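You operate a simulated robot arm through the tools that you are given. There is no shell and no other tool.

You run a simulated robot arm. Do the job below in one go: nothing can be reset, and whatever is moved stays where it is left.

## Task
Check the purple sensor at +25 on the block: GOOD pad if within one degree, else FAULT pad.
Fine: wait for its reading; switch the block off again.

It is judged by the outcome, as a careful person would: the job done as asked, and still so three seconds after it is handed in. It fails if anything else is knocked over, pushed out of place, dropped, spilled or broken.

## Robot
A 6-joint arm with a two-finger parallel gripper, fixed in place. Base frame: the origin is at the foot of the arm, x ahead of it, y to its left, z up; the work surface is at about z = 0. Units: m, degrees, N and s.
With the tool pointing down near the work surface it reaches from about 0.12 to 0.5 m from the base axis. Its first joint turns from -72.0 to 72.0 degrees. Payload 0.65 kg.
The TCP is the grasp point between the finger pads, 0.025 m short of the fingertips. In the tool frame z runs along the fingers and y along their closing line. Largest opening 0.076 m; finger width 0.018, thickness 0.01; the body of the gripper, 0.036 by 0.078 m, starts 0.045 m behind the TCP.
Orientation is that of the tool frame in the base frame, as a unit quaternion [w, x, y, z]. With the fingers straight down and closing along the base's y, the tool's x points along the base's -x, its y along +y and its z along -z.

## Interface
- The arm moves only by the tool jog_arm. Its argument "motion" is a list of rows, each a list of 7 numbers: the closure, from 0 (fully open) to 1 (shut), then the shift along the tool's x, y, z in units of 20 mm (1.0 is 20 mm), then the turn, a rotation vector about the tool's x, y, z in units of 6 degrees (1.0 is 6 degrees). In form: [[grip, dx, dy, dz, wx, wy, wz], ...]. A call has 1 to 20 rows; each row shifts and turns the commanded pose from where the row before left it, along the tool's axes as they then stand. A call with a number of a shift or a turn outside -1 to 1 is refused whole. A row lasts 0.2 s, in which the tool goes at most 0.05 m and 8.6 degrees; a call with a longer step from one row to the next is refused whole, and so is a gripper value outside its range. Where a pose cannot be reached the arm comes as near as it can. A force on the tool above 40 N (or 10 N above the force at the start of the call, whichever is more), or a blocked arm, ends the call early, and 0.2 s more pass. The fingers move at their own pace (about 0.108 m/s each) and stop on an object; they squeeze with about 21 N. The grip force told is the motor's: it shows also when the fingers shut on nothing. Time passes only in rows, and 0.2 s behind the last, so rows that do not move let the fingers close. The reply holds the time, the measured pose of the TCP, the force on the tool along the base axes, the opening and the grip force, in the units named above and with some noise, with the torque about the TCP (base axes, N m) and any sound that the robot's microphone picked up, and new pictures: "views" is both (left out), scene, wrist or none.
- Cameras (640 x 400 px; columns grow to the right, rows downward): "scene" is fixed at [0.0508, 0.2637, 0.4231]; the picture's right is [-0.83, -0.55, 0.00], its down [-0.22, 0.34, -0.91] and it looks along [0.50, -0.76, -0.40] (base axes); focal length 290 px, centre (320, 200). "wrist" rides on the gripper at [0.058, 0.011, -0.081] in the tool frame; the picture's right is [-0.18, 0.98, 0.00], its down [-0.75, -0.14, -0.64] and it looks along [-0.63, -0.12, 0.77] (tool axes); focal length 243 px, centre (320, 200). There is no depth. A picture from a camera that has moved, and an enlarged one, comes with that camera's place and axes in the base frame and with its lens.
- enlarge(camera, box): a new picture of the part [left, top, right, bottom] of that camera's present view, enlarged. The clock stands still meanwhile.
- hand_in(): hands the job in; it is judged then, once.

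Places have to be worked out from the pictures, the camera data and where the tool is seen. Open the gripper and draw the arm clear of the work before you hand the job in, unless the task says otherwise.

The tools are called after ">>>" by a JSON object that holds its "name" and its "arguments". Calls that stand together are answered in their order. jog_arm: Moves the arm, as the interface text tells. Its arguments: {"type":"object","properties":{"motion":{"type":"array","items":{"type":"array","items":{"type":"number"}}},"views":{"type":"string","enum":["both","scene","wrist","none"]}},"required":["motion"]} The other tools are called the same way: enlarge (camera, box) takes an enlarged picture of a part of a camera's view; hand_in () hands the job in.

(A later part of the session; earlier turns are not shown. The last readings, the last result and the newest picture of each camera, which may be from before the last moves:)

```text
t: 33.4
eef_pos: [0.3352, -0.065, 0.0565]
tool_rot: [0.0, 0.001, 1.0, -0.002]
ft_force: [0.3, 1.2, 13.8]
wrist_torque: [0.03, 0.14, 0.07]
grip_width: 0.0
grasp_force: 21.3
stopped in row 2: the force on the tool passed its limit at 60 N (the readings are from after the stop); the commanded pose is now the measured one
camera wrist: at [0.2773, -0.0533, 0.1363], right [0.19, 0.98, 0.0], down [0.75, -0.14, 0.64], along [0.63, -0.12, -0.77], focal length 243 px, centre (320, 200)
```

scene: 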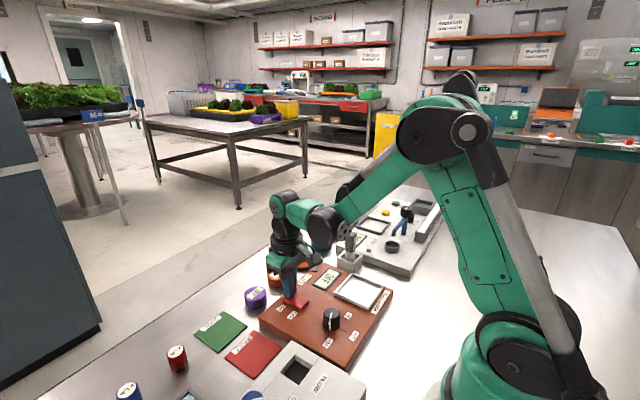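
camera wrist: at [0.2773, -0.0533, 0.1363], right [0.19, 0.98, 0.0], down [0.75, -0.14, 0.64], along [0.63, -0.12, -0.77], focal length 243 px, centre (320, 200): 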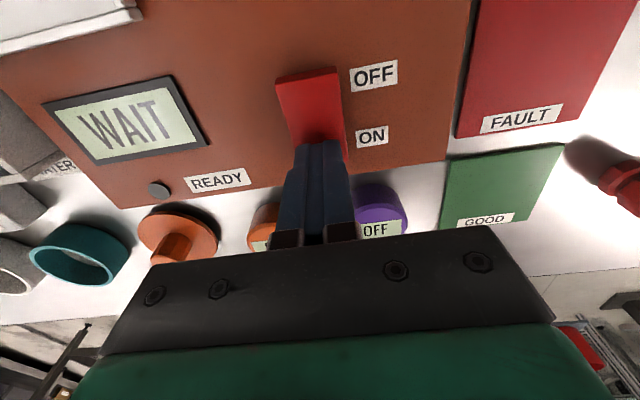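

The display shows WAIT: the block is on. I'll rise and move toward above the purple sensor while it warms.

>>> {"name": "jog_arm", "arguments": {"motion": [[1, 0, 0, -0.3, 0, 0, 0], [1, 0, 0, -0.8, 0, 0, 0], [1, 0, 0, -0.9, 0, 0, 0], [1, 0, 0, -0.9, 0, 0, 0], [0.6, -0.3, 0.1, -0.9, 0, 0, 0], [0.2, -0.5, 0.2, 0, 0, 0, 0], [0.2, -0.5, 0.2, 0, 0, 0, 0], [0.2, -0.5, 0.2, 0, 0, 0, 0], [0.2, -0.5, 0.2, 0, 0, 0, 0], [0.2, -0.5, 0.2, 0, 0, 0, 0], [0.2, 0, 0, 0, 0, 0, 0]]}}

>>> {"name": "enlarge", "arguments": {"camera": "scene", "box": [240, 230, 390, 340]}}

>>> {"name": "enlarge", "arguments": {"camera": "wrist", "box": [220, 20, 460, 170]}}

```text
t: 35.8
eef_pos: [0.3931, -0.0433, 0.1326]
tool_rot: [0.0, 0.001, 1.0, -0.002]
ft_force: [-0.1, 0.6, 0.8]
wrist_torque: [-0.03, 0.02, 0.01]
grip_width: 0.0608
grasp_force: 0.1
camera wrist: at [0.3341, -0.0305, 0.2125], right [0.19, 0.98, 0.0], down [0.75, -0.14, 0.64], along [0.63, -0.12, -0.77], focal length 243 px, centre (320, 200)
```

scene: 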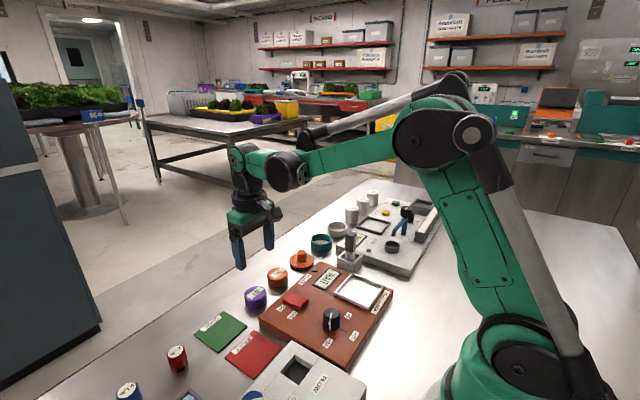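
wrist: 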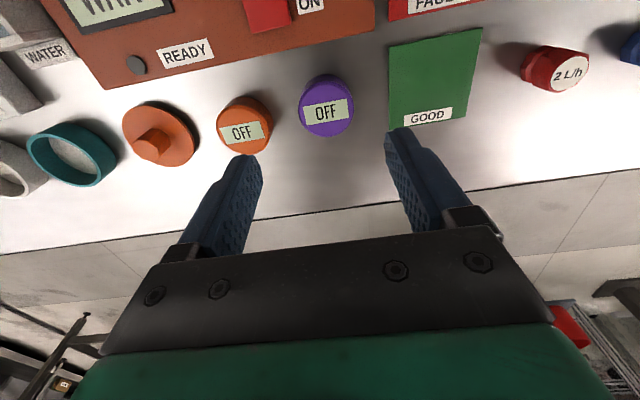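

```text
3.64 times, centred on (315, 285) of scene
camera zoom: at [0.0508, 0.2637, 0.4231], right [-0.83, -0.55, 0.0], down [-0.22, 0.34, -0.91], along [0.5, -0.76, -0.4], focal length 1055 px, centre (338, -109)
```

zoom: 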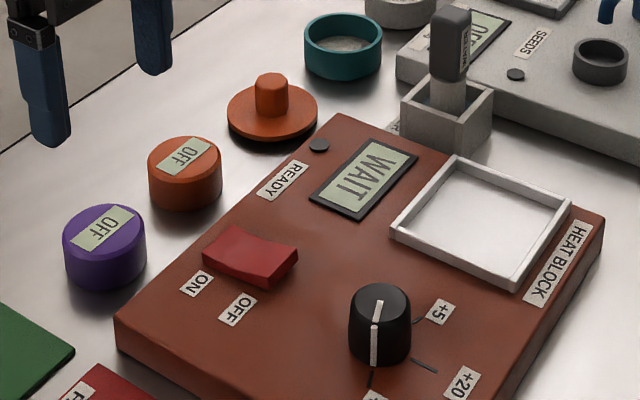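

```text
2.67 times, centred on (340, 95) of wrist
camera zoom: at [0.3341, -0.0305, 0.2125], right [0.19, 0.98, 0.0], down [0.75, -0.14, 0.64], along [0.63, -0.12, -0.77], focal length 647 px, centre (267, 480)
```

zoom: 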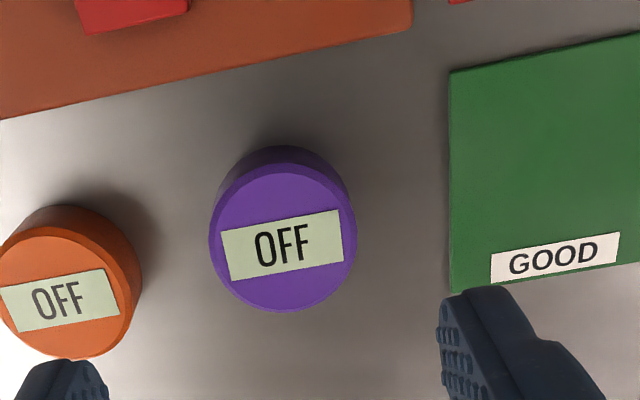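

The purple sensor centre refines to (0.3995, −0.0388), diameter about 42 mm, top at z≈0.027. I'll centre, descend with a 60 mm opening to TCP z≈0.038 so the fingers hold only its upper half.

>>> {"name": "jog_arm", "arguments": {"motion": [[0.2, -0.375, 0.14, 0.3, 0, 0, 0], [0.2, 0, 0, 0.8, 0, 0, 0], [0.2, 0, 0, 0.8, 0, 0, 0], [0.2, 0, 0, 0.8, 0, 0, 0], [0.2, 0, 0, 0.8, 0, 0, 0], [0.2, 0, 0, 0.7, 0, 0, 0], [0.2, 0, 0, 0.47, 0, 0, 0], [0.2, 0, 0, 0, 0, 0, 0]]}}

>>> {"name": "enlarge", "arguments": {"camera": "scene", "box": [220, 240, 340, 340]}}

>>> {"name": "enlarge", "arguments": {"camera": "wrist", "box": [200, 60, 460, 230]}}

```text
t: 37.6
eef_pos: [0.4005, -0.0408, 0.0388]
tool_rot: [0.001, 0.002, 1.0, -0.003]
ft_force: [-0.7, 0.4, -0.5]
wrist_torque: [0.01, 0.0, 0.0]
grip_width: 0.0609
grasp_force: 0.1
camera wrist: at [0.3421, -0.0288, 0.1181], right [0.19, 0.98, 0.0], down [0.75, -0.14, 0.64], along [0.63, -0.12, -0.77], focal length 243 px, centre (320, 200)
```

scene: 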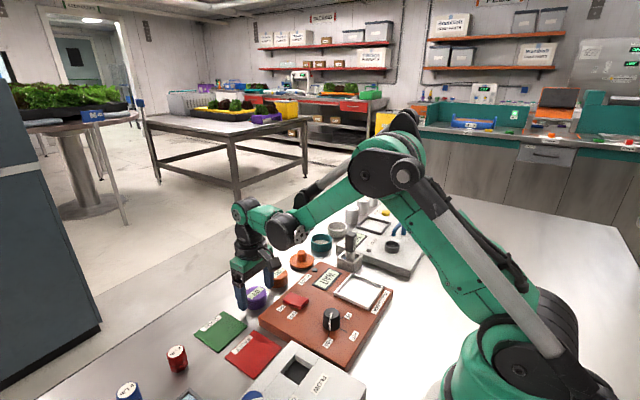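
wrist: 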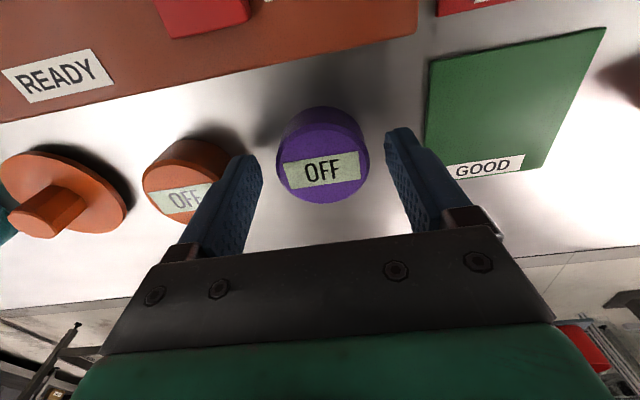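

```text
4.00 times, centred on (280, 290) of scene
camera zoom: at [0.0508, 0.2637, 0.4231], right [-0.83, -0.55, 0.0], down [-0.22, 0.34, -0.91], along [0.5, -0.76, -0.4], focal length 1161 px, centre (480, -160)
```

zoom: 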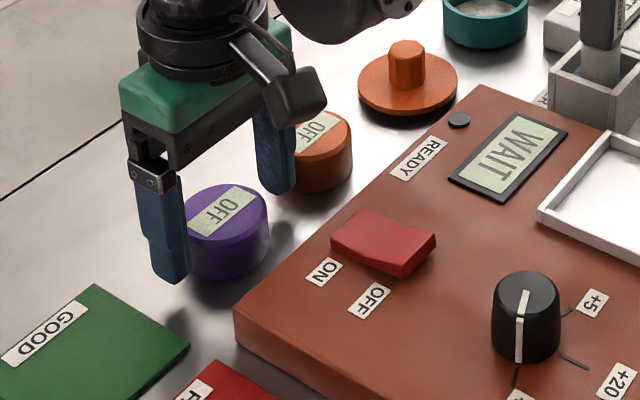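

```text
2.35 times, centred on (330, 145) of wrist
camera zoom: at [0.3421, -0.0288, 0.1181], right [0.19, 0.98, 0.0], down [0.75, -0.14, 0.64], along [0.63, -0.12, -0.77], focal length 571 px, centre (296, 329)
```

zoom: 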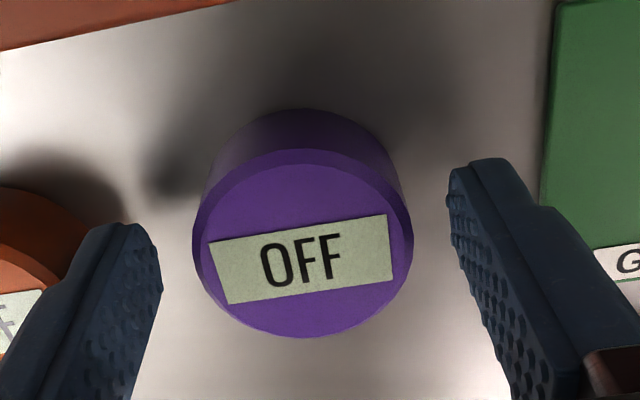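

The fingers straddle the purple sensor with clear gaps, the orange one is untouched. Closing on it now.

>>> {"name": "jog_arm", "arguments": {"motion": [[0.2, 0.1, 0.05, 0, 0, 0, 0], [0.45, 0, 0, 0, 0, 0, 0], [0.6, 0, 0, 0, 0, 0, 0], [0.6, 0, 0, 0, 0, 0, 0]], "views": "wrist"}}

```text
t: 38.6
eef_pos: [0.3996, -0.0399, 0.038]
tool_rot: [-0.001, 0.001, 1.0, -0.002]
ft_force: [0.5, -0.1, 0.3]
wrist_torque: [-0.03, 0.0, -0.02]
grip_width: 0.0422
grasp_force: 21.2
camera wrist: at [0.34, -0.0278, 0.1184], right [0.19, 0.98, 0.0], down [0.75, -0.14, 0.64], along [0.63, -0.12, -0.77], focal length 243 px, centre (320, 200)
```

wrist: 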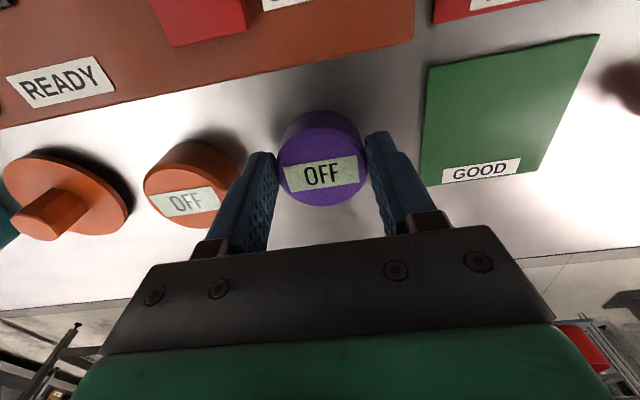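

Holding the purple sensor (42 mm). I'll lift it straight up, then carry it over the plate centre at about (0.2345, −0.158), keeping it high.

>>> {"name": "jog_arm", "arguments": {"motion": [[0.6, 0, 0, -0.3, 0, 0, 0], [0.6, 0, 0, -0.8, 0, 0, 0], [0.6, 0, 0, -0.9, 0, 0, 0], [0.6, 0, 0, -0.9, 0, 0, 0], [0.6, 0, 0, -0.9, 0, 0, 0], [0.6, 0, 0, -0.8, 0, 0, 0], [0.6, 0.4, -0.3, 0, 0, 0, 0], [0.6, 0.8, -0.58, 0, 0, 0, 0], [0.6, 0.8, -0.58, 0, 0, 0, 0], [0.6, 0.8, -0.58, 0, 0, 0, 0], [0.6, 0.8, -0.58, 0, 0, 0, 0], [0.6, 0.8, -0.58, 0, 0, 0, 0], [0.6, 0.8, -0.58, 0, 0, 0, 0], [0.6, 0.8, -0.58, 0, 0, 0, 0], [0.6, 0.8, -0.58, 0, 0, 0, 0], [0.6, 0.8, -0.58, 0, 0, 0, 0], [0.6, 0.55, -0.43, 0, 0, 0, 0], [0.6, 0, 0, 0, 0, 0, 0]]}}

>>> {"name": "enlarge", "arguments": {"camera": "scene", "box": [240, 220, 400, 340]}}

>>> {"name": "enlarge", "arguments": {"camera": "wrist", "box": [180, 40, 460, 230]}}

```text
t: 42.4
eef_pos: [0.2352, -0.1594, 0.1302]
tool_rot: [0.001, 0.001, 1.0, -0.003]
ft_force: [-0.2, -0.6, -1.1]
wrist_torque: [0.01, 0.02, -0.01]
grip_width: 0.0425
grasp_force: 20.6
camera wrist: at [0.1759, -0.1462, 0.2115], right [0.19, 0.98, 0.0], down [0.75, -0.14, 0.64], along [0.63, -0.12, -0.77], focal length 243 px, centre (320, 200)
```

scene: 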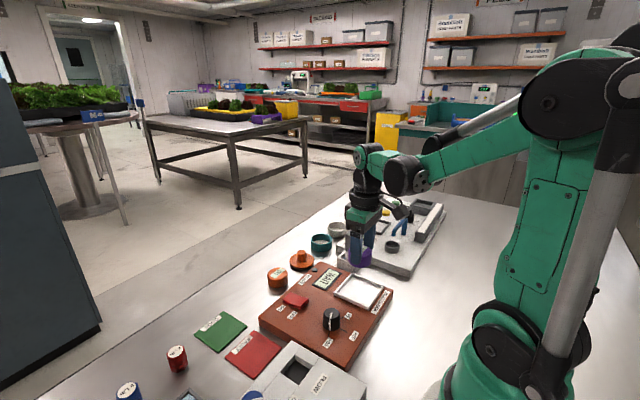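
wrist: 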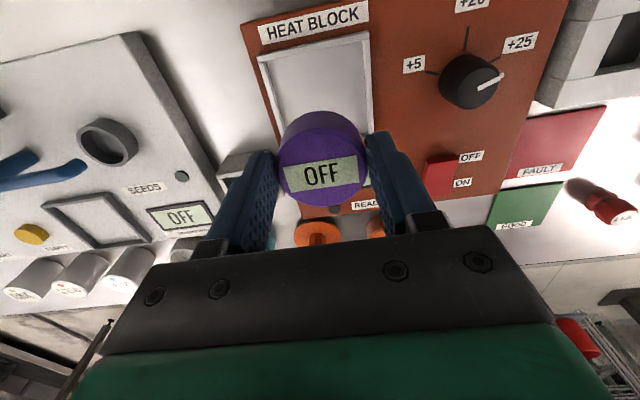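

```text
3.33 times, centred on (320, 280) of scene
camera zoom: at [0.0508, 0.2637, 0.4231], right [-0.83, -0.55, 0.0], down [-0.22, 0.34, -0.91], along [0.5, -0.76, -0.4], focal length 967 px, centre (320, -67)
```

zoom: 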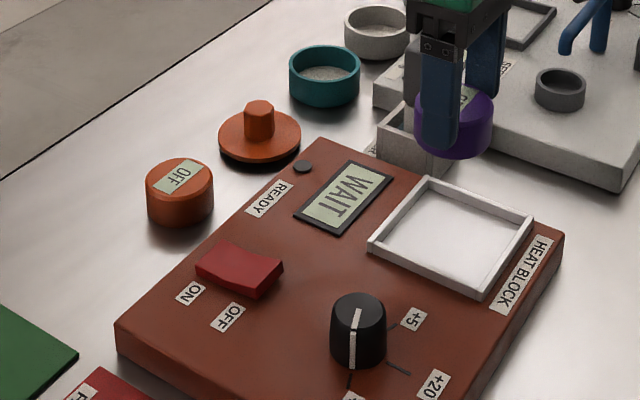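

```text
2.11 times, centred on (320, 135) of wrist
camera zoom: at [0.1759, -0.1462, 0.2115], right [0.19, 0.98, 0.0], down [0.75, -0.14, 0.64], along [0.63, -0.12, -0.77], focal length 511 px, centre (320, 337)
```

zoom: 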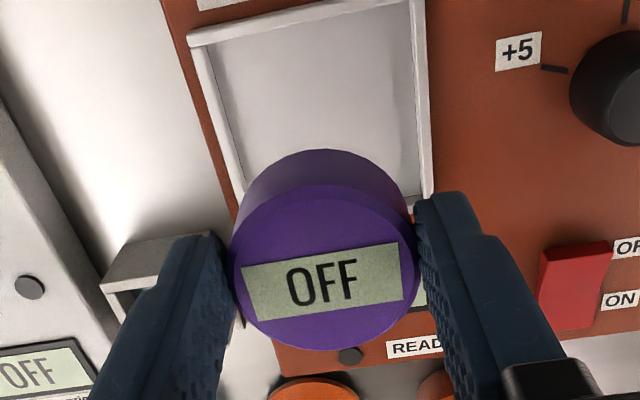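

The sensor hangs centred over the plate; the block still shows WAIT and the READY lamp is dark. I'll wait before setting it down.

>>> {"name": "jog_arm", "arguments": {"motion": [[0.6, 0, 0, 0, 0, 0, 0], [0.6, 0, 0, 0, 0, 0, 0], [0.6, 0, 0, 0, 0, 0, 0], [0.6, 0, 0, 0, 0, 0, 0], [0.6, 0, 0, 0, 0, 0, 0], [0.6, 0, 0, 0, 0, 0, 0], [0.6, 0, 0, 0, 0, 0, 0], [0.6, 0, 0, 0, 0, 0, 0], [0.6, 0, 0, 0, 0, 0, 0], [0.6, 0, 0, 0, 0, 0, 0], [0.6, 0, 0, 0, 0, 0, 0], [0.6, 0, 0, 0, 0, 0, 0], [0.6, 0, 0, 0, 0, 0, 0], [0.6, 0, 0, 0, 0, 0, 0], [0.6, 0, 0, 0, 0, 0, 0], [0.6, 0, 0, 0, 0, 0, 0], [0.6, 0, 0, 0, 0, 0, 0], [0.6, 0, 0, 0, 0, 0, 0], [0.6, 0, 0, 0, 0, 0, 0], [0.6, 0, 0, 0, 0, 0, 0]], "views": "none"}}

>>> {"name": "enlarge", "arguments": {"camera": "scene", "box": [240, 220, 400, 340]}}

```text
t: 46.6
eef_pos: [0.2342, -0.158, 0.1311]
tool_rot: [0.001, 0.001, 1.0, -0.002]
ft_force: [0.8, -1.1, -1.4]
wrist_torque: [0.02, -0.02, 0.0]
grip_width: 0.0426
grasp_force: 21.1
```

```text
3.33 times, centred on (320, 280) of scene
camera zoom: at [0.0508, 0.2637, 0.4231], right [-0.83, -0.55, 0.0], down [-0.22, 0.34, -0.91], along [0.5, -0.76, -0.4], focal length 967 px, centre (320, -67)
```

zoom: 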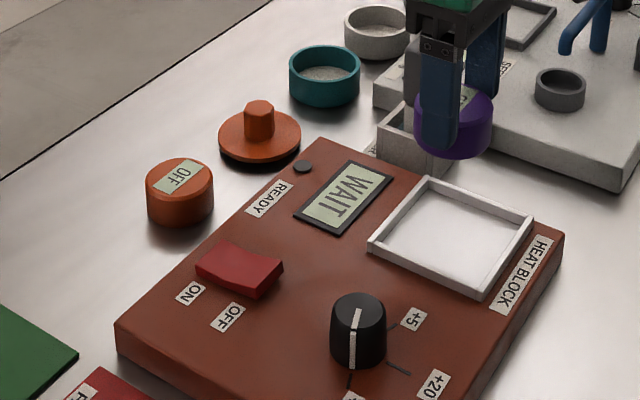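

Still WAIT after about 13 s. I'll keep waiting.

>>> {"name": "jog_arm", "arguments": {"motion": [[0.6, 0, 0, 0, 0, 0, 0], [0.6, 0, 0, 0, 0, 0, 0], [0.6, 0, 0, 0, 0, 0, 0], [0.6, 0, 0, 0, 0, 0, 0], [0.6, 0, 0, 0, 0, 0, 0], [0.6, 0, 0, 0, 0, 0, 0], [0.6, 0, 0, 0, 0, 0, 0], [0.6, 0, 0, 0, 0, 0, 0], [0.6, 0, 0, 0, 0, 0, 0], [0.6, 0, 0, 0, 0, 0, 0], [0.6, 0, 0, 0, 0, 0, 0], [0.6, 0, 0, 0, 0, 0, 0], [0.6, 0, 0, 0, 0, 0, 0], [0.6, 0, 0, 0, 0, 0, 0], [0.6, 0, 0, 0, 0, 0, 0], [0.6, 0, 0, 0, 0, 0, 0], [0.6, 0, 0, 0, 0, 0, 0], [0.6, 0, 0, 0, 0, 0, 0], [0.6, 0, 0, 0, 0, 0, 0], [0.6, 0, 0, 0, 0, 0, 0]], "views": "none"}}

>>> {"name": "jog_arm", "arguments": {"motion": [[0.6, 0, 0, 0, 0, 0, 0], [0.6, 0, 0, 0, 0, 0, 0], [0.6, 0, 0, 0, 0, 0, 0], [0.6, 0, 0, 0, 0, 0, 0], [0.6, 0, 0, 0, 0, 0, 0], [0.6, 0, 0, 0, 0, 0, 0], [0.6, 0, 0, 0, 0, 0, 0], [0.6, 0, 0, 0, 0, 0, 0], [0.6, 0, 0, 0, 0, 0, 0], [0.6, 0, 0, 0, 0, 0, 0], [0.6, 0, 0, 0, 0, 0, 0], [0.6, 0, 0, 0, 0, 0, 0], [0.6, 0, 0, 0, 0, 0, 0], [0.6, 0, 0, 0, 0, 0, 0], [0.6, 0, 0, 0, 0, 0, 0], [0.6, 0, 0, 0, 0, 0, 0], [0.6, 0, 0, 0, 0, 0, 0], [0.6, 0, 0, 0, 0, 0, 0], [0.6, 0, 0, 0, 0, 0, 0], [0.6, 0, 0, 0, 0, 0, 0]], "views": "none"}}

>>> {"name": "enlarge", "arguments": {"camera": "scene", "box": [240, 220, 400, 340]}}

```text
t: 50.8
eef_pos: [0.2353, -0.1583, 0.1312]
tool_rot: [0.0, 0.001, 1.0, -0.003]
ft_force: [-1.1, -0.2, -0.9]
wrist_torque: [0.0, 0.01, 0.01]
grip_width: 0.0425
grasp_force: 21.3
```

```text
t: 55.0
eef_pos: [0.2351, -0.1579, 0.1317]
tool_rot: [0.0, 0.001, 1.0, -0.003]
ft_force: [0.9, 0.2, -0.3]
wrist_torque: [0.01, -0.01, 0.03]
grip_width: 0.0427
grasp_force: 21.1
```

```text
3.33 times, centred on (320, 280) of scene
camera zoom: at [0.0508, 0.2637, 0.4231], right [-0.83, -0.55, 0.0], down [-0.22, 0.34, -0.91], along [0.5, -0.76, -0.4], focal length 967 px, centre (320, -67)
```

zoom: 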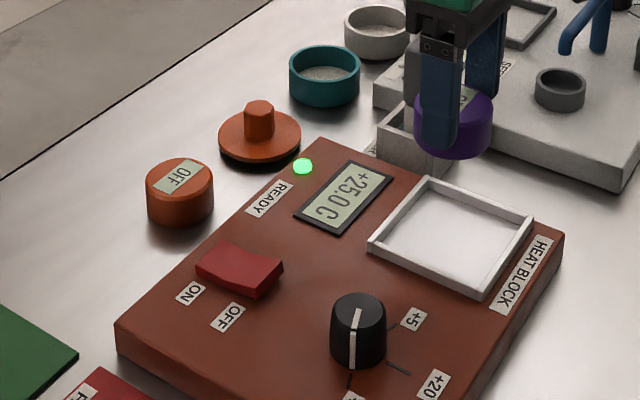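

READY is lit and the block shows +25.0 C. I'll lower the sensor to just above the plate.

>>> {"name": "jog_arm", "arguments": {"motion": [[0.6, 0, 0, 0.6, 0, 0, 0], [0.6, 0, 0, 0.8, 0, 0, 0], [0.6, 0, 0, 0.8, 0, 0, 0], [0.6, 0, 0, 0.7, 0, 0, 0], [0.6, 0, 0, 0.35, 0, 0, 0], [0.6, 0, 0, 0, 0, 0, 0]]}}

>>> {"name": "enlarge", "arguments": {"camera": "scene", "box": [280, 220, 400, 320]}}

>>> {"name": "enlarge", "arguments": {"camera": "wrist", "box": [180, 40, 460, 230]}}

```text
t: 56.4
eef_pos: [0.2353, -0.1586, 0.0662]
tool_rot: [0.0, 0.0, 1.0, -0.003]
ft_force: [0.0, -0.4, -0.1]
wrist_torque: [-0.01, 0.0, -0.02]
grip_width: 0.0425
grasp_force: 20.7
camera wrist: at [0.1762, -0.1469, 0.1461], right [0.19, 0.98, 0.0], down [0.75, -0.14, 0.64], along [0.63, -0.12, -0.77], focal length 243 px, centre (320, 200)
```

scene: 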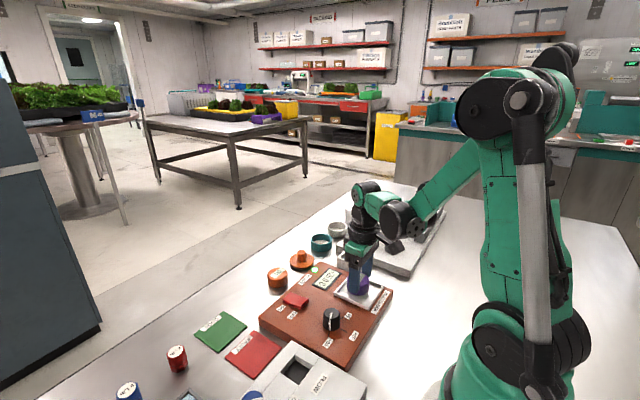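
wrist: 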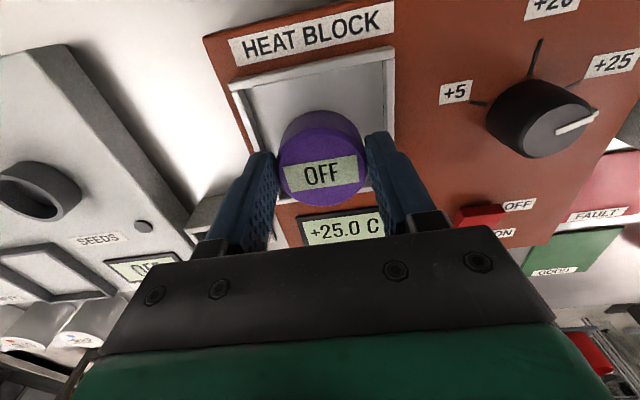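

```text
4.00 times, centred on (340, 270) of scene
camera zoom: at [0.0508, 0.2637, 0.4231], right [-0.83, -0.55, 0.0], down [-0.22, 0.34, -0.91], along [0.5, -0.76, -0.4], focal length 1161 px, centre (240, -80)
```

zoom: 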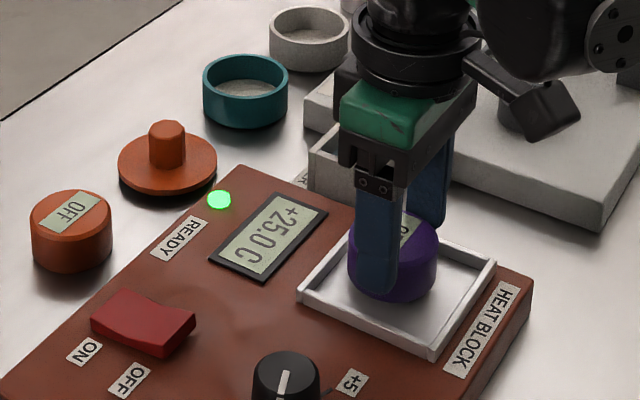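

```text
2.11 times, centred on (320, 135) of wrist
camera zoom: at [0.1762, -0.1469, 0.1461], right [0.19, 0.98, 0.0], down [0.75, -0.14, 0.64], along [0.63, -0.12, -0.77], focal length 511 px, centre (320, 337)
```

zoom: 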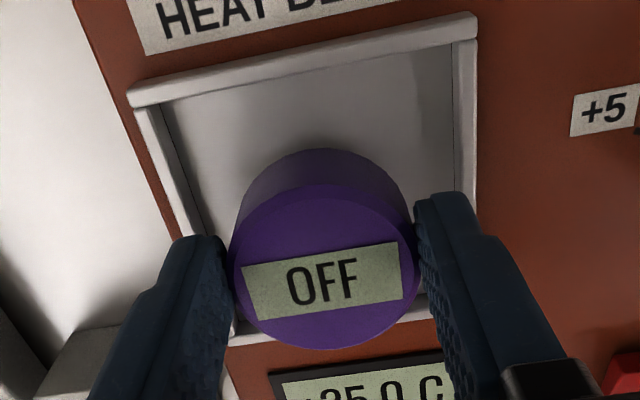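

The sensor is inside the frame outline, just above the plate. Lowering in small steps until contact.

>>> {"name": "jog_arm", "arguments": {"motion": [[0.6, 0, 0, 0.1, 0, 0, 0], [0.6, 0, 0, 0.1, 0, 0, 0], [0.6, 0, 0, 0, 0, 0, 0]], "views": "none"}}

```text
t: 57.2
eef_pos: [0.2342, -0.158, 0.0624]
tool_rot: [0.0, 0.001, 1.0, -0.002]
ft_force: [0.6, -0.1, -0.4]
wrist_torque: [0.01, -0.01, 0.0]
grip_width: 0.0424
grasp_force: 20.7
```

No contact yet; a further few millimetres in smaller steps.

>>> {"name": "jog_arm", "arguments": {"motion": [[0.6, 0, 0, 0.06, 0, 0, 0], [0.6, 0, 0, 0.06, 0, 0, 0], [0.6, 0, 0, 0, 0, 0, 0]], "views": "none"}}

>>> {"name": "enlarge", "arguments": {"camera": "scene", "box": [300, 240, 400, 320]}}

```text
t: 58.0
eef_pos: [0.2346, -0.1591, 0.0596]
tool_rot: [0.0, 0.001, 1.0, -0.002]
ft_force: [1.5, 0.9, 16.0]
wrist_torque: [0.16, -0.15, -0.02]
grip_width: 0.0425
grasp_force: 20.5
```

```text
5.00 times, centred on (350, 280) of scene
camera zoom: at [0.0507, 0.2637, 0.4231], right [-0.83, -0.55, 0.0], down [-0.22, 0.34, -0.91], along [0.5, -0.76, -0.4], focal length 1451 px, centre (170, -200)
```

zoom: 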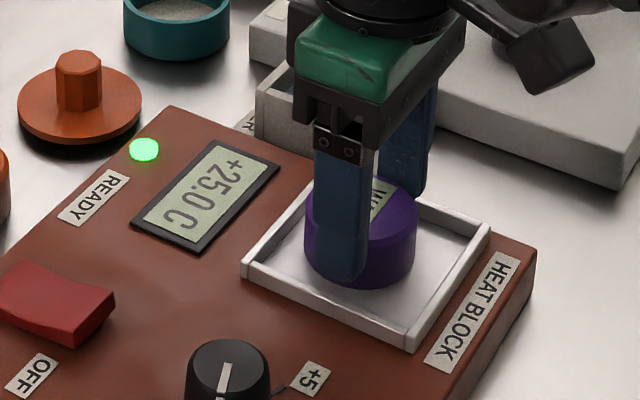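

The sensor touches the plate and its display has changed. I'll release it gently with a modest opening and rise straight up.

>>> {"name": "jog_arm", "arguments": {"motion": [[0.5, 0, 0, -0.03, 0, 0, 0], [0.35, 0, 0, 0, 0, 0, 0], [0.35, 0, 0, 0, 0, 0, 0], [0.35, 0, 0, -0.3, 0, 0, 0], [0.35, 0, 0, -0.7, 0, 0, 0], [0.35, 0, 0, -0.9, 0, 0, 0], [0.35, 0, 0, -0.9, 0, 0, 0], [0.35, 0, 0, -0.9, 0, 0, 0], [0.35, 0, 0, 0, 0, 0, 0]]}}

>>> {"name": "enlarge", "arguments": {"camera": "scene", "box": [300, 240, 400, 320]}}

>>> {"name": "enlarge", "arguments": {"camera": "wrist", "box": [220, 20, 420, 200]}}

```text
t: 60.0
eef_pos: [0.2335, -0.1577, 0.1329]
tool_rot: [0.0, 0.001, 1.0, -0.002]
ft_force: [-0.7, -0.8, -0.6]
wrist_torque: [-0.04, -0.05, -0.01]
grip_width: 0.0494
grasp_force: 0.0
camera wrist: at [0.1754, -0.1445, 0.214], right [0.19, 0.98, 0.0], down [0.75, -0.14, 0.64], along [0.63, -0.12, -0.77], focal length 243 px, centre (320, 200)
```

scene: 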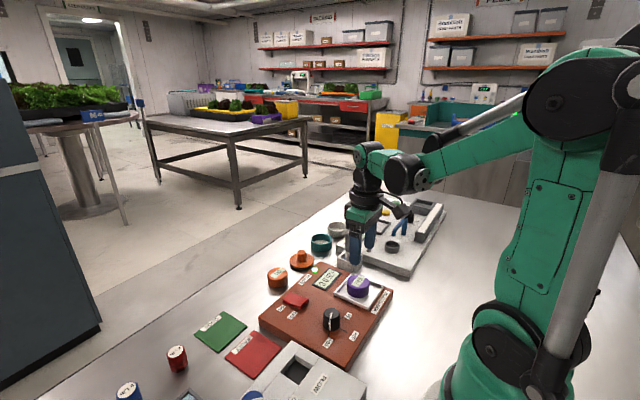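
wrist: 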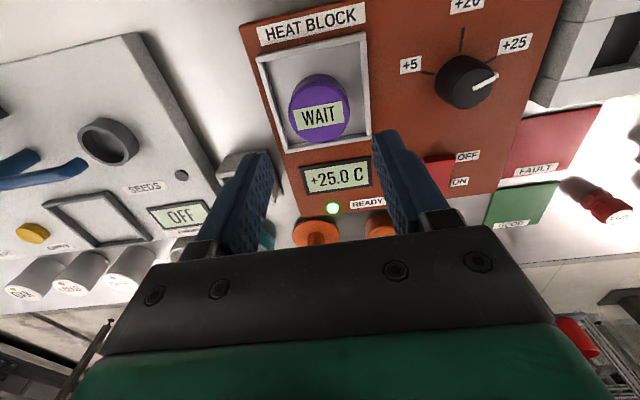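

```text
5.00 times, centred on (350, 280) of scene
camera zoom: at [0.0508, 0.2637, 0.4231], right [-0.83, -0.55, 0.0], down [-0.22, 0.34, -0.91], along [0.5, -0.76, -0.4], focal length 1451 px, centre (170, -200)
```

zoom: 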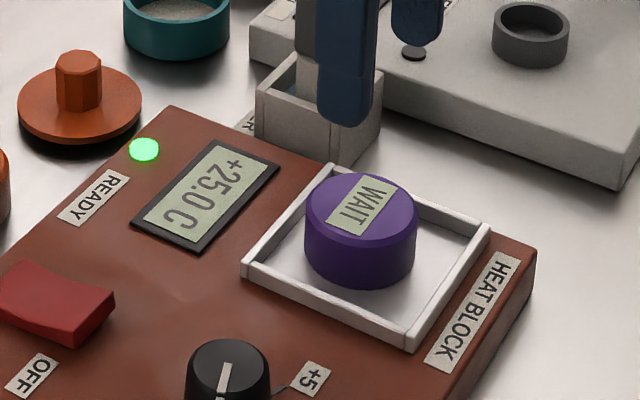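

```text
2.22 times, centred on (320, 110) of wrist
camera zoom: at [0.1754, -0.1445, 0.214], right [0.19, 0.98, 0.0], down [0.75, -0.14, 0.64], along [0.63, -0.12, -0.77], focal length 539 px, centre (320, 400)
```

zoom: 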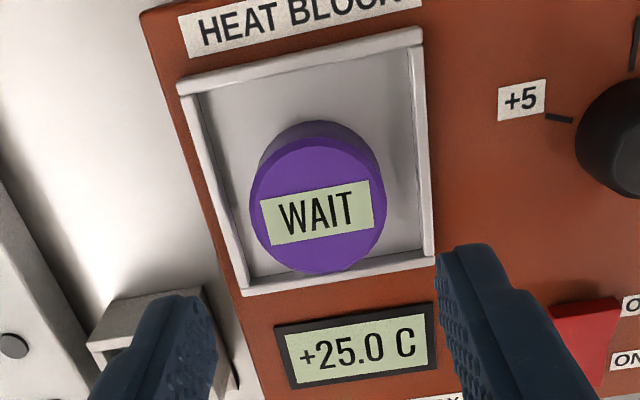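

The sensor sits flat on the plate and shows WAIT. Waiting for its reading.

>>> {"name": "jog_arm", "arguments": {"motion": [[0.2, 0, 0, 0, 0, 0, 0], [0.2, 0, 0, 0, 0, 0, 0], [0.2, 0, 0, 0, 0, 0, 0], [0.2, 0, 0, 0, 0, 0, 0], [0.2, 0, 0, 0, 0, 0, 0], [0.2, 0, 0, 0, 0, 0, 0], [0.2, 0, 0, 0, 0, 0, 0], [0.2, 0, 0, 0, 0, 0, 0], [0.2, 0, 0, 0, 0, 0, 0], [0.2, 0, 0, 0, 0, 0, 0], [0.2, 0, 0, 0, 0, 0, 0], [0.2, 0, 0, 0, 0, 0, 0], [0.2, 0, 0, 0, 0, 0, 0], [0.2, 0, 0, 0, 0, 0, 0], [0.2, 0, 0, 0, 0, 0, 0], [0.2, 0, 0, 0, 0, 0, 0], [0.2, 0, 0, 0, 0, 0, 0], [0.2, 0, 0, 0, 0, 0, 0], [0.2, 0, 0, 0, 0, 0, 0], [0.2, 0, 0, 0, 0, 0, 0]], "views": "none"}}

>>> {"name": "enlarge", "arguments": {"camera": "wrist", "box": [220, 20, 420, 200]}}

```text
t: 64.2
eef_pos: [0.2348, -0.1565, 0.1336]
tool_rot: [0.0, 0.001, 1.0, -0.003]
ft_force: [0.4, 0.0, -0.1]
wrist_torque: [0.01, -0.01, -0.03]
grip_width: 0.0608
grasp_force: 0.2
```

```text
2.22 times, centred on (320, 110) of wrist
camera zoom: at [0.1754, -0.1445, 0.2138], right [0.19, 0.98, 0.0], down [0.75, -0.14, 0.64], along [0.63, -0.12, -0.77], focal length 539 px, centre (320, 400)
```

zoom: 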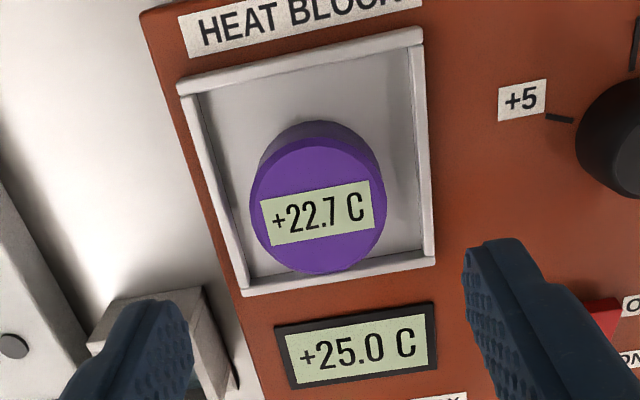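

It now reads +22.7 C against +25.0 C. I'll wait longer to make sure the reading has settled and is not still climbing.

>>> {"name": "jog_arm", "arguments": {"motion": [[0.2, 0, 0, 0, 0, 0, 0], [0.2, 0, 0, 0, 0, 0, 0], [0.2, 0, 0, 0, 0, 0, 0], [0.2, 0, 0, 0, 0, 0, 0], [0.2, 0, 0, 0, 0, 0, 0], [0.2, 0, 0, 0, 0, 0, 0], [0.2, 0, 0, 0, 0, 0, 0], [0.2, 0, 0, 0, 0, 0, 0], [0.2, 0, 0, 0, 0, 0, 0], [0.2, 0, 0, 0, 0, 0, 0]], "views": "none"}}

>>> {"name": "enlarge", "arguments": {"camera": "wrist", "box": [220, 20, 420, 200]}}

>>> {"name": "jog_arm", "arguments": {"motion": [[0.2, 0, 0, 0, 0, 0, 0], [0.2, 0, 0, 0, 0, 0, 0], [0.2, 0, 0, 0, 0, 0, 0], [0.2, 0, 0, 0, 0, 0, 0], [0.2, 0, 0, 0, 0, 0, 0], [0.2, 0, 0, 0, 0, 0, 0], [0.2, 0, 0, 0, 0, 0, 0], [0.2, 0, 0, 0, 0, 0, 0], [0.2, 0, 0, 0, 0, 0, 0], [0.2, 0, 0, 0, 0, 0, 0], [0.2, 0, 0, 0, 0, 0, 0], [0.2, 0, 0, 0, 0, 0, 0], [0.2, 0, 0, 0, 0, 0, 0], [0.2, 0, 0, 0, 0, 0, 0], [0.2, 0, 0, 0, 0, 0, 0], [0.2, 0, 0, 0, 0, 0, 0], [0.2, 0, 0, 0, 0, 0, 0], [0.2, 0, 0, 0, 0, 0, 0], [0.2, 0, 0, 0, 0, 0, 0], [0.2, 0, 0, 0, 0, 0, 0]], "views": "none"}}

>>> {"name": "enlarge", "arguments": {"camera": "wrist", "box": [220, 20, 420, 200]}}

```text
t: 66.4
eef_pos: [0.2333, -0.1569, 0.1325]
tool_rot: [0.0, 0.001, 1.0, -0.003]
ft_force: [-0.5, -1.0, 0.3]
wrist_torque: [0.01, 0.07, -0.04]
grip_width: 0.0608
grasp_force: 0.0
```

```text
2.22 times, centred on (320, 110) of wrist
camera zoom: at [0.1754, -0.1446, 0.2138], right [0.19, 0.98, 0.0], down [0.75, -0.14, 0.64], along [0.63, -0.12, -0.77], focal length 539 px, centre (320, 400)
```

zoom: 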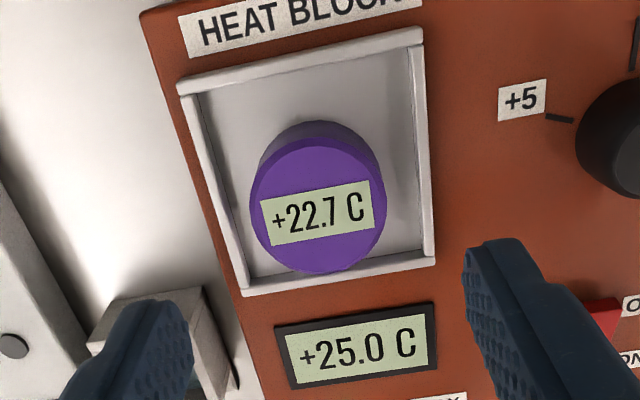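

```text
t: 70.6
eef_pos: [0.2331, -0.157, 0.1337]
tool_rot: [0.0, 0.001, 1.0, -0.003]
ft_force: [-0.2, -0.3, 0.6]
wrist_torque: [-0.01, -0.01, 0.01]
grip_width: 0.0609
grasp_force: 0.1
```

```text
2.22 times, centred on (320, 110) of wrist
camera zoom: at [0.1754, -0.1446, 0.2138], right [0.19, 0.98, 0.0], down [0.75, -0.14, 0.64], along [0.63, -0.12, -0.77], focal length 539 px, centre (320, 400)
```

zoom: 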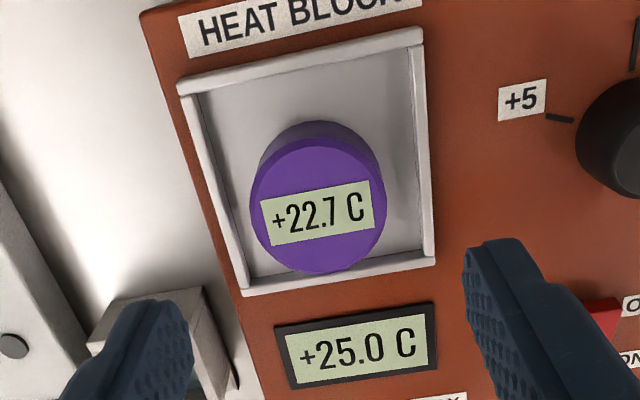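

The reading is steady at +22.7 C, 2.3° off +25.0 C, so the sensor goes to the FAULT pad (centre about (0.323, 0.047)). I'll descend and grip it again.

>>> {"name": "jog_arm", "arguments": {"motion": [[0.28, 0, 0, 0.5, 0, 0, 0], [0.28, 0, 0, 0.8, 0, 0, 0], [0.28, 0, 0, 0.8, 0, 0, 0], [0.28, 0, 0, 0.8, 0, 0, 0], [0.28, 0, 0, 0.5, 0, 0, 0], [0.28, 0, 0, 0.22, 0, 0, 0], [0.28, 0, 0, 0, 0, 0, 0]]}}

>>> {"name": "enlarge", "arguments": {"camera": "scene", "box": [300, 240, 400, 320]}}

```text
t: 72.2
eef_pos: [0.2339, -0.1571, 0.0618]
tool_rot: [0.0, 0.002, 1.0, -0.003]
ft_force: [-0.1, 0.3, 0.9]
wrist_torque: [-0.01, -0.02, 0.0]
grip_width: 0.0547
grasp_force: 0.0
camera wrist: at [0.1757, -0.1455, 0.1422], right [0.19, 0.98, 0.0], down [0.75, -0.14, 0.64], along [0.63, -0.12, -0.77], focal length 243 px, centre (320, 200)
```

scene: 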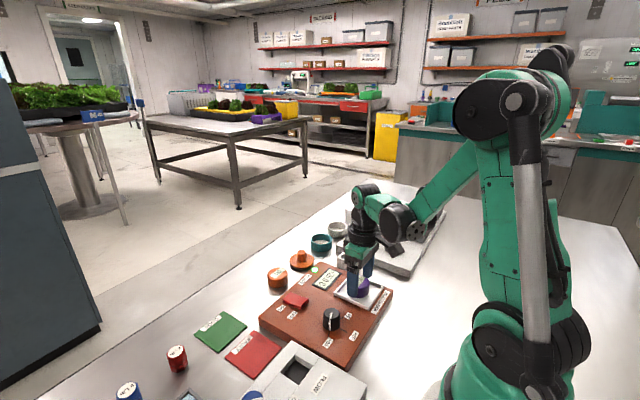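
wrist: 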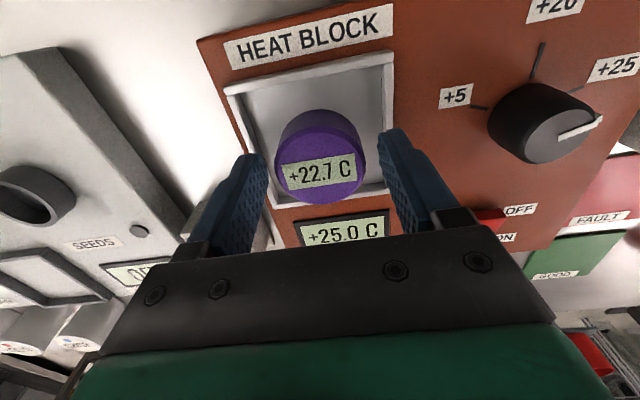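

```text
5.00 times, centred on (350, 280) of scene
camera zoom: at [0.0508, 0.2637, 0.4231], right [-0.83, -0.55, 0.0], down [-0.22, 0.34, -0.91], along [0.5, -0.76, -0.4], focal length 1451 px, centre (170, -200)
```

zoom: 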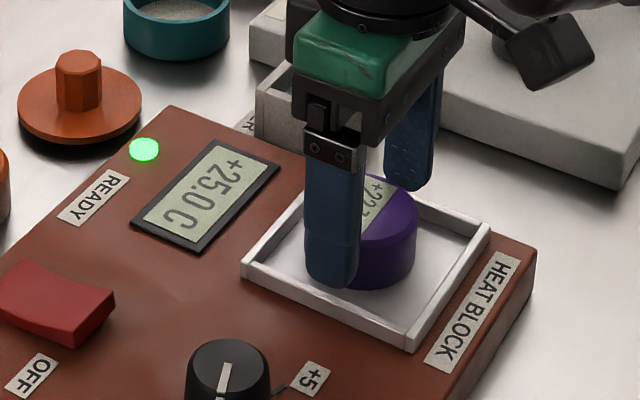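

Fingers straddle the sensor above the frame walls. Close, then lift straight up.

>>> {"name": "jog_arm", "arguments": {"motion": [[0.45, 0, 0, 0, 0, 0, 0], [0.6, 0, 0, 0, 0, 0, 0], [0.6, 0, 0, 0, 0, 0, 0], [0.6, 0, 0, -0.3, 0, 0, 0], [0.6, 0, 0, -0.8, 0, 0, 0], [0.6, 0, 0, -0.9, 0, 0, 0], [0.6, 0, 0, -0.9, 0, 0, 0], [0.6, 0, 0, -0.6, 0, 0, 0], [0.6, 0, 0, 0, 0, 0, 0]]}}

```text
t: 74.2
eef_pos: [0.2355, -0.1591, 0.1326]
tool_rot: [-0.001, 0.001, 1.0, -0.003]
ft_force: [0.2, 0.9, -0.9]
wrist_torque: [-0.01, 0.02, 0.01]
grip_width: 0.0427
grasp_force: 21.1
camera wrist: at [0.1756, -0.1464, 0.2128], right [0.19, 0.98, 0.0], down [0.75, -0.14, 0.64], along [0.63, -0.12, -0.77], focal length 243 px, centre (320, 200)
```

scene: 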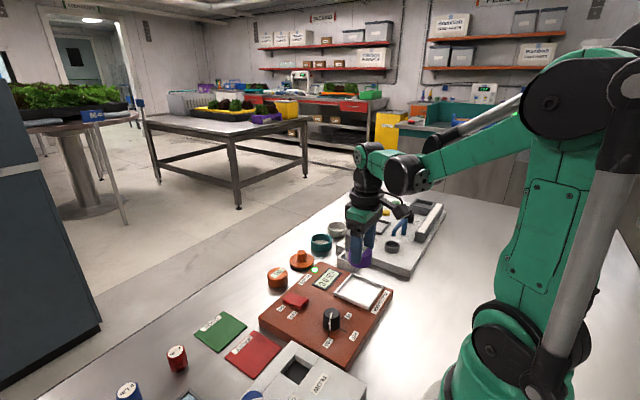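
wrist: 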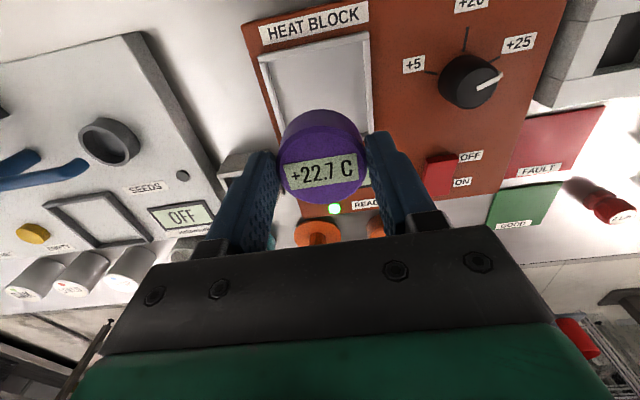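

Sensor in hand, still reading +22.7 C. Carrying it at this height to above the FAULT pad.

>>> {"name": "jog_arm", "arguments": {"motion": [[0.6, -0.2, 0.45, 0, 0, 0, 0], [0.6, -0.38, 0.88, 0, 0, 0, 0], [0.6, -0.38, 0.88, 0, 0, 0, 0], [0.6, -0.38, 0.88, 0, 0, 0, 0], [0.6, -0.38, 0.88, 0, 0, 0, 0], [0.6, -0.38, 0.88, 0, 0, 0, 0], [0.6, -0.38, 0.88, 0, 0, 0, 0], [0.6, -0.38, 0.88, 0, 0, 0, 0], [0.6, -0.38, 0.88, 0, 0, 0, 0], [0.6, -0.38, 0.88, 0, 0, 0, 0], [0.6, -0.38, 0.88, 0, 0, 0, 0], [0.6, -0.38, 0.88, 0, 0, 0, 0], [0.6, 0, 0.12, 0, 0, 0, 0], [0.6, 0, 0, 0, 0, 0, 0]]}}

>>> {"name": "enlarge", "arguments": {"camera": "wrist", "box": [180, 20, 460, 220]}}

>>> {"name": "enlarge", "arguments": {"camera": "scene", "box": [180, 260, 340, 380]}}

```text
t: 77.2
eef_pos: [0.3216, 0.0444, 0.132]
tool_rot: [0.0, 0.002, 1.0, -0.002]
ft_force: [-0.9, 0.3, -0.3]
wrist_torque: [0.03, -0.01, 0.0]
grip_width: 0.0424
grasp_force: 21.6
camera wrist: at [0.2637, 0.0588, 0.2107], right [0.19, 0.98, 0.0], down [0.75, -0.14, 0.64], along [0.63, -0.12, -0.77], focal length 243 px, centre (320, 200)
```

scene: 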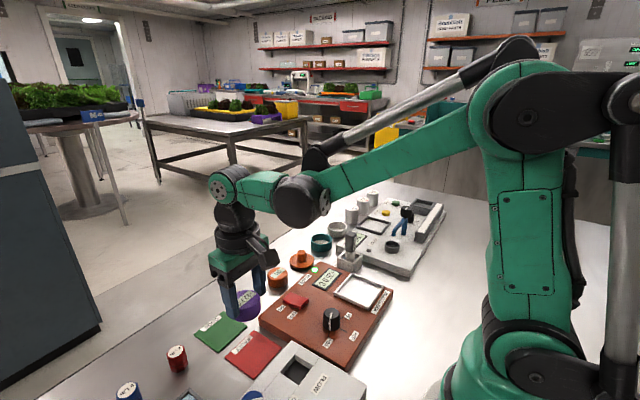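
wrist: 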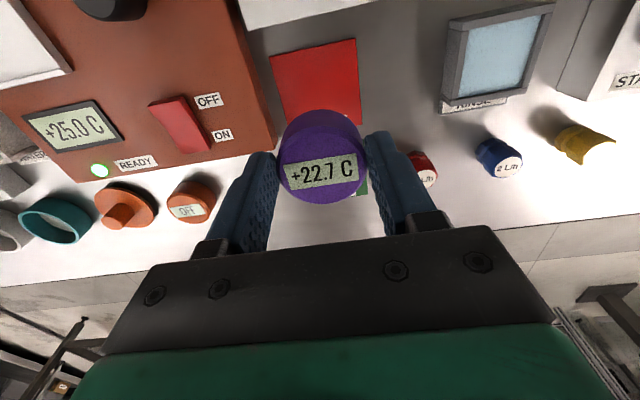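

```text
2.00 times, centred on (320, 120) of wrist
camera zoom: at [0.2637, 0.0588, 0.2107], right [0.19, 0.98, 0.0], down [0.75, -0.14, 0.64], along [0.63, -0.12, -0.77], focal length 485 px, centre (320, 360)
```

zoom: 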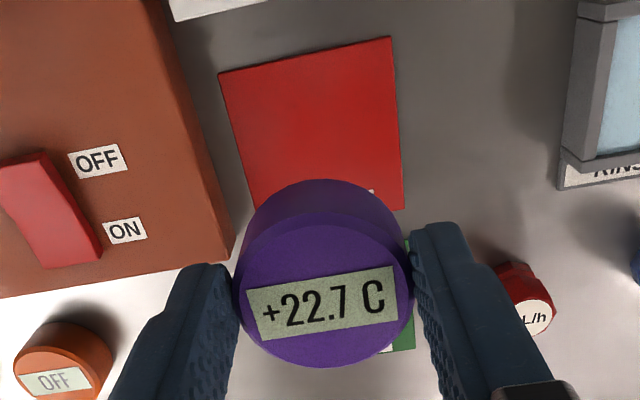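

```text
3.33 times, centred on (260, 320) of scene
camera zoom: at [0.0508, 0.2637, 0.4231], right [-0.83, -0.55, 0.0], down [-0.22, 0.34, -0.91], along [0.5, -0.76, -0.4], focal length 967 px, centre (520, -200)
```

zoom: 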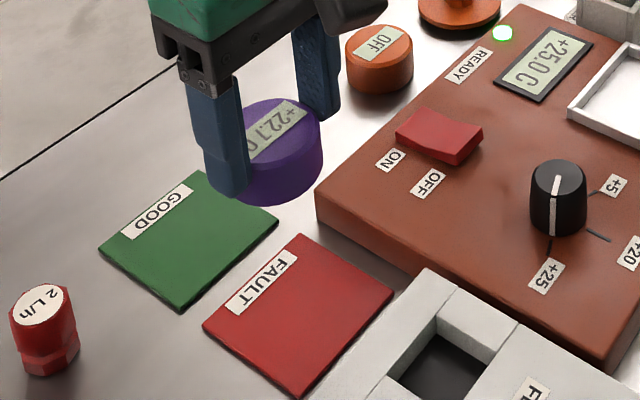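

The pad centre (0.323, 0.047) lies right below the sensor. Lowering to just above the pad.

>>> {"name": "jog_arm", "arguments": {"motion": [[0.6, -0.05, 0, 0.4, 0, 0, 0], [0.6, 0, 0, 0.8, 0, 0, 0], [0.6, 0, 0, 0.8, 0, 0, 0], [0.6, 0, 0, 0.8, 0, 0, 0], [0.6, 0, 0, 0.8, 0, 0, 0], [0.6, 0, 0, 0.5, 0, 0, 0], [0.6, 0, 0, 0, 0, 0, 0]]}}

>>> {"name": "enlarge", "arguments": {"camera": "scene", "box": [180, 260, 340, 380]}}

>>> {"name": "enlarge", "arguments": {"camera": "wrist", "box": [180, 20, 460, 220]}}

```text
t: 78.8
eef_pos: [0.3222, 0.0473, 0.047]
tool_rot: [0.0, 0.001, 1.0, -0.003]
ft_force: [-0.6, -0.3, 0.1]
wrist_torque: [0.05, 0.0, 0.02]
grip_width: 0.0426
grasp_force: 20.9
camera wrist: at [0.2649, 0.0587, 0.1277], right [0.19, 0.98, 0.0], down [0.75, -0.14, 0.64], along [0.63, -0.12, -0.77], focal length 243 px, centre (320, 200)
```

scene: 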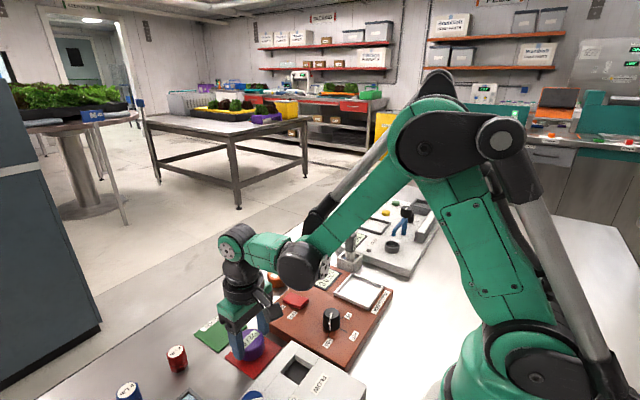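
wrist: 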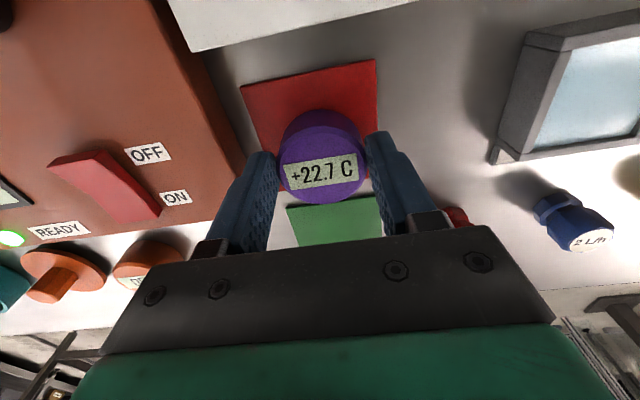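

```text
3.33 times, centred on (260, 320) of scene
camera zoom: at [0.0508, 0.2637, 0.4231], right [-0.83, -0.55, 0.0], down [-0.22, 0.34, -0.91], along [0.5, -0.76, -0.4], focal length 967 px, centre (520, -200)
```

zoom: 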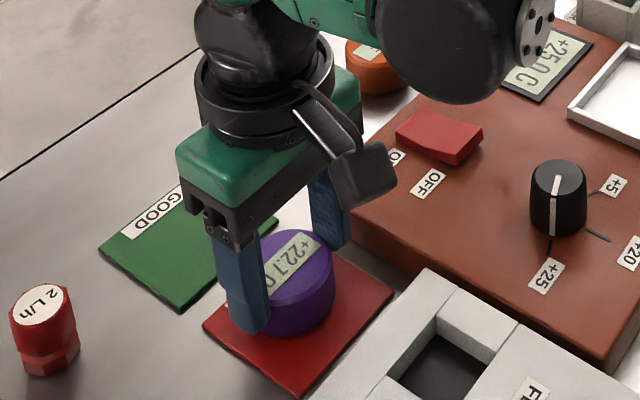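

```text
2.00 times, centred on (320, 120) of wrist
camera zoom: at [0.2649, 0.0587, 0.1277], right [0.19, 0.98, 0.0], down [0.75, -0.14, 0.64], along [0.63, -0.12, -0.77], focal length 485 px, centre (320, 360)
```

zoom: 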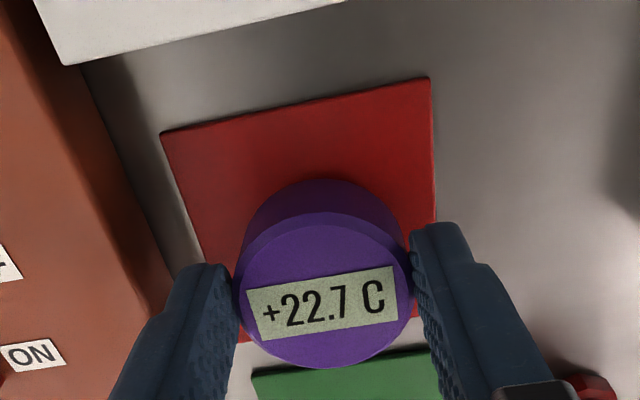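

The sensor is over the red pad, a few millimetres up. Lowering gently.

>>> {"name": "jog_arm", "arguments": {"motion": [[0.6, 0, 0, 0.08, 0, 0, 0], [0.6, 0, 0, 0.06, 0, 0, 0], [0.6, 0, 0, 0, 0, 0, 0]], "views": "none"}}

```text
t: 79.6
eef_pos: [0.3228, 0.0469, 0.0456]
tool_rot: [0.0, 0.001, 1.0, -0.002]
ft_force: [0.6, -0.9, -0.1]
wrist_torque: [-0.01, 0.02, 0.02]
grip_width: 0.0425
grasp_force: 20.9
```

>>> {"name": "jog_arm", "arguments": {"motion": [[0.6, 0, 0, 0.06, 0, 0, 0], [0.6, 0, 0, 0.06, 0, 0, 0], [0.6, 0, 0, 0, 0, 0, 0]], "views": "none"}}

```text
t: 80.4
eef_pos: [0.3239, 0.0463, 0.0434]
tool_rot: [0.0, 0.001, 1.0, -0.003]
ft_force: [0.6, 0.4, -0.7]
wrist_torque: [-0.01, -0.02, 0.01]
grip_width: 0.0426
grasp_force: 21.0
```

No contact yet at TCP z≈0.042; continuing in small steps of about 1 mm.

>>> {"name": "jog_arm", "arguments": {"motion": [[0.6, 0, 0, 0.05, 0, 0, 0], [0.6, 0, 0, 0.05, 0, 0, 0], [0.6, 0, 0, 0, 0, 0, 0]], "views": "none"}}

>>> {"name": "enlarge", "arguments": {"camera": "scene", "box": [200, 290, 320, 380]}}

```text
t: 81.2
eef_pos: [0.3229, 0.0466, 0.0425]
tool_rot: [0.001, 0.001, 1.0, -0.003]
ft_force: [1.7, -1.2, 16.0]
wrist_torque: [0.06, -0.15, -0.03]
grip_width: 0.0422
grasp_force: 21.2
```

```text
4.44 times, centred on (260, 335) of scene
camera zoom: at [0.0507, 0.2636, 0.4231], right [-0.83, -0.55, 0.0], down [-0.22, 0.34, -0.91], along [0.5, -0.76, -0.4], focal length 1290 px, centre (587, -400)
```

zoom: 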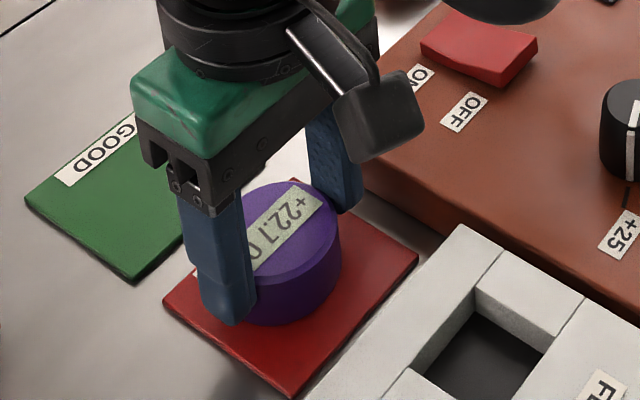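

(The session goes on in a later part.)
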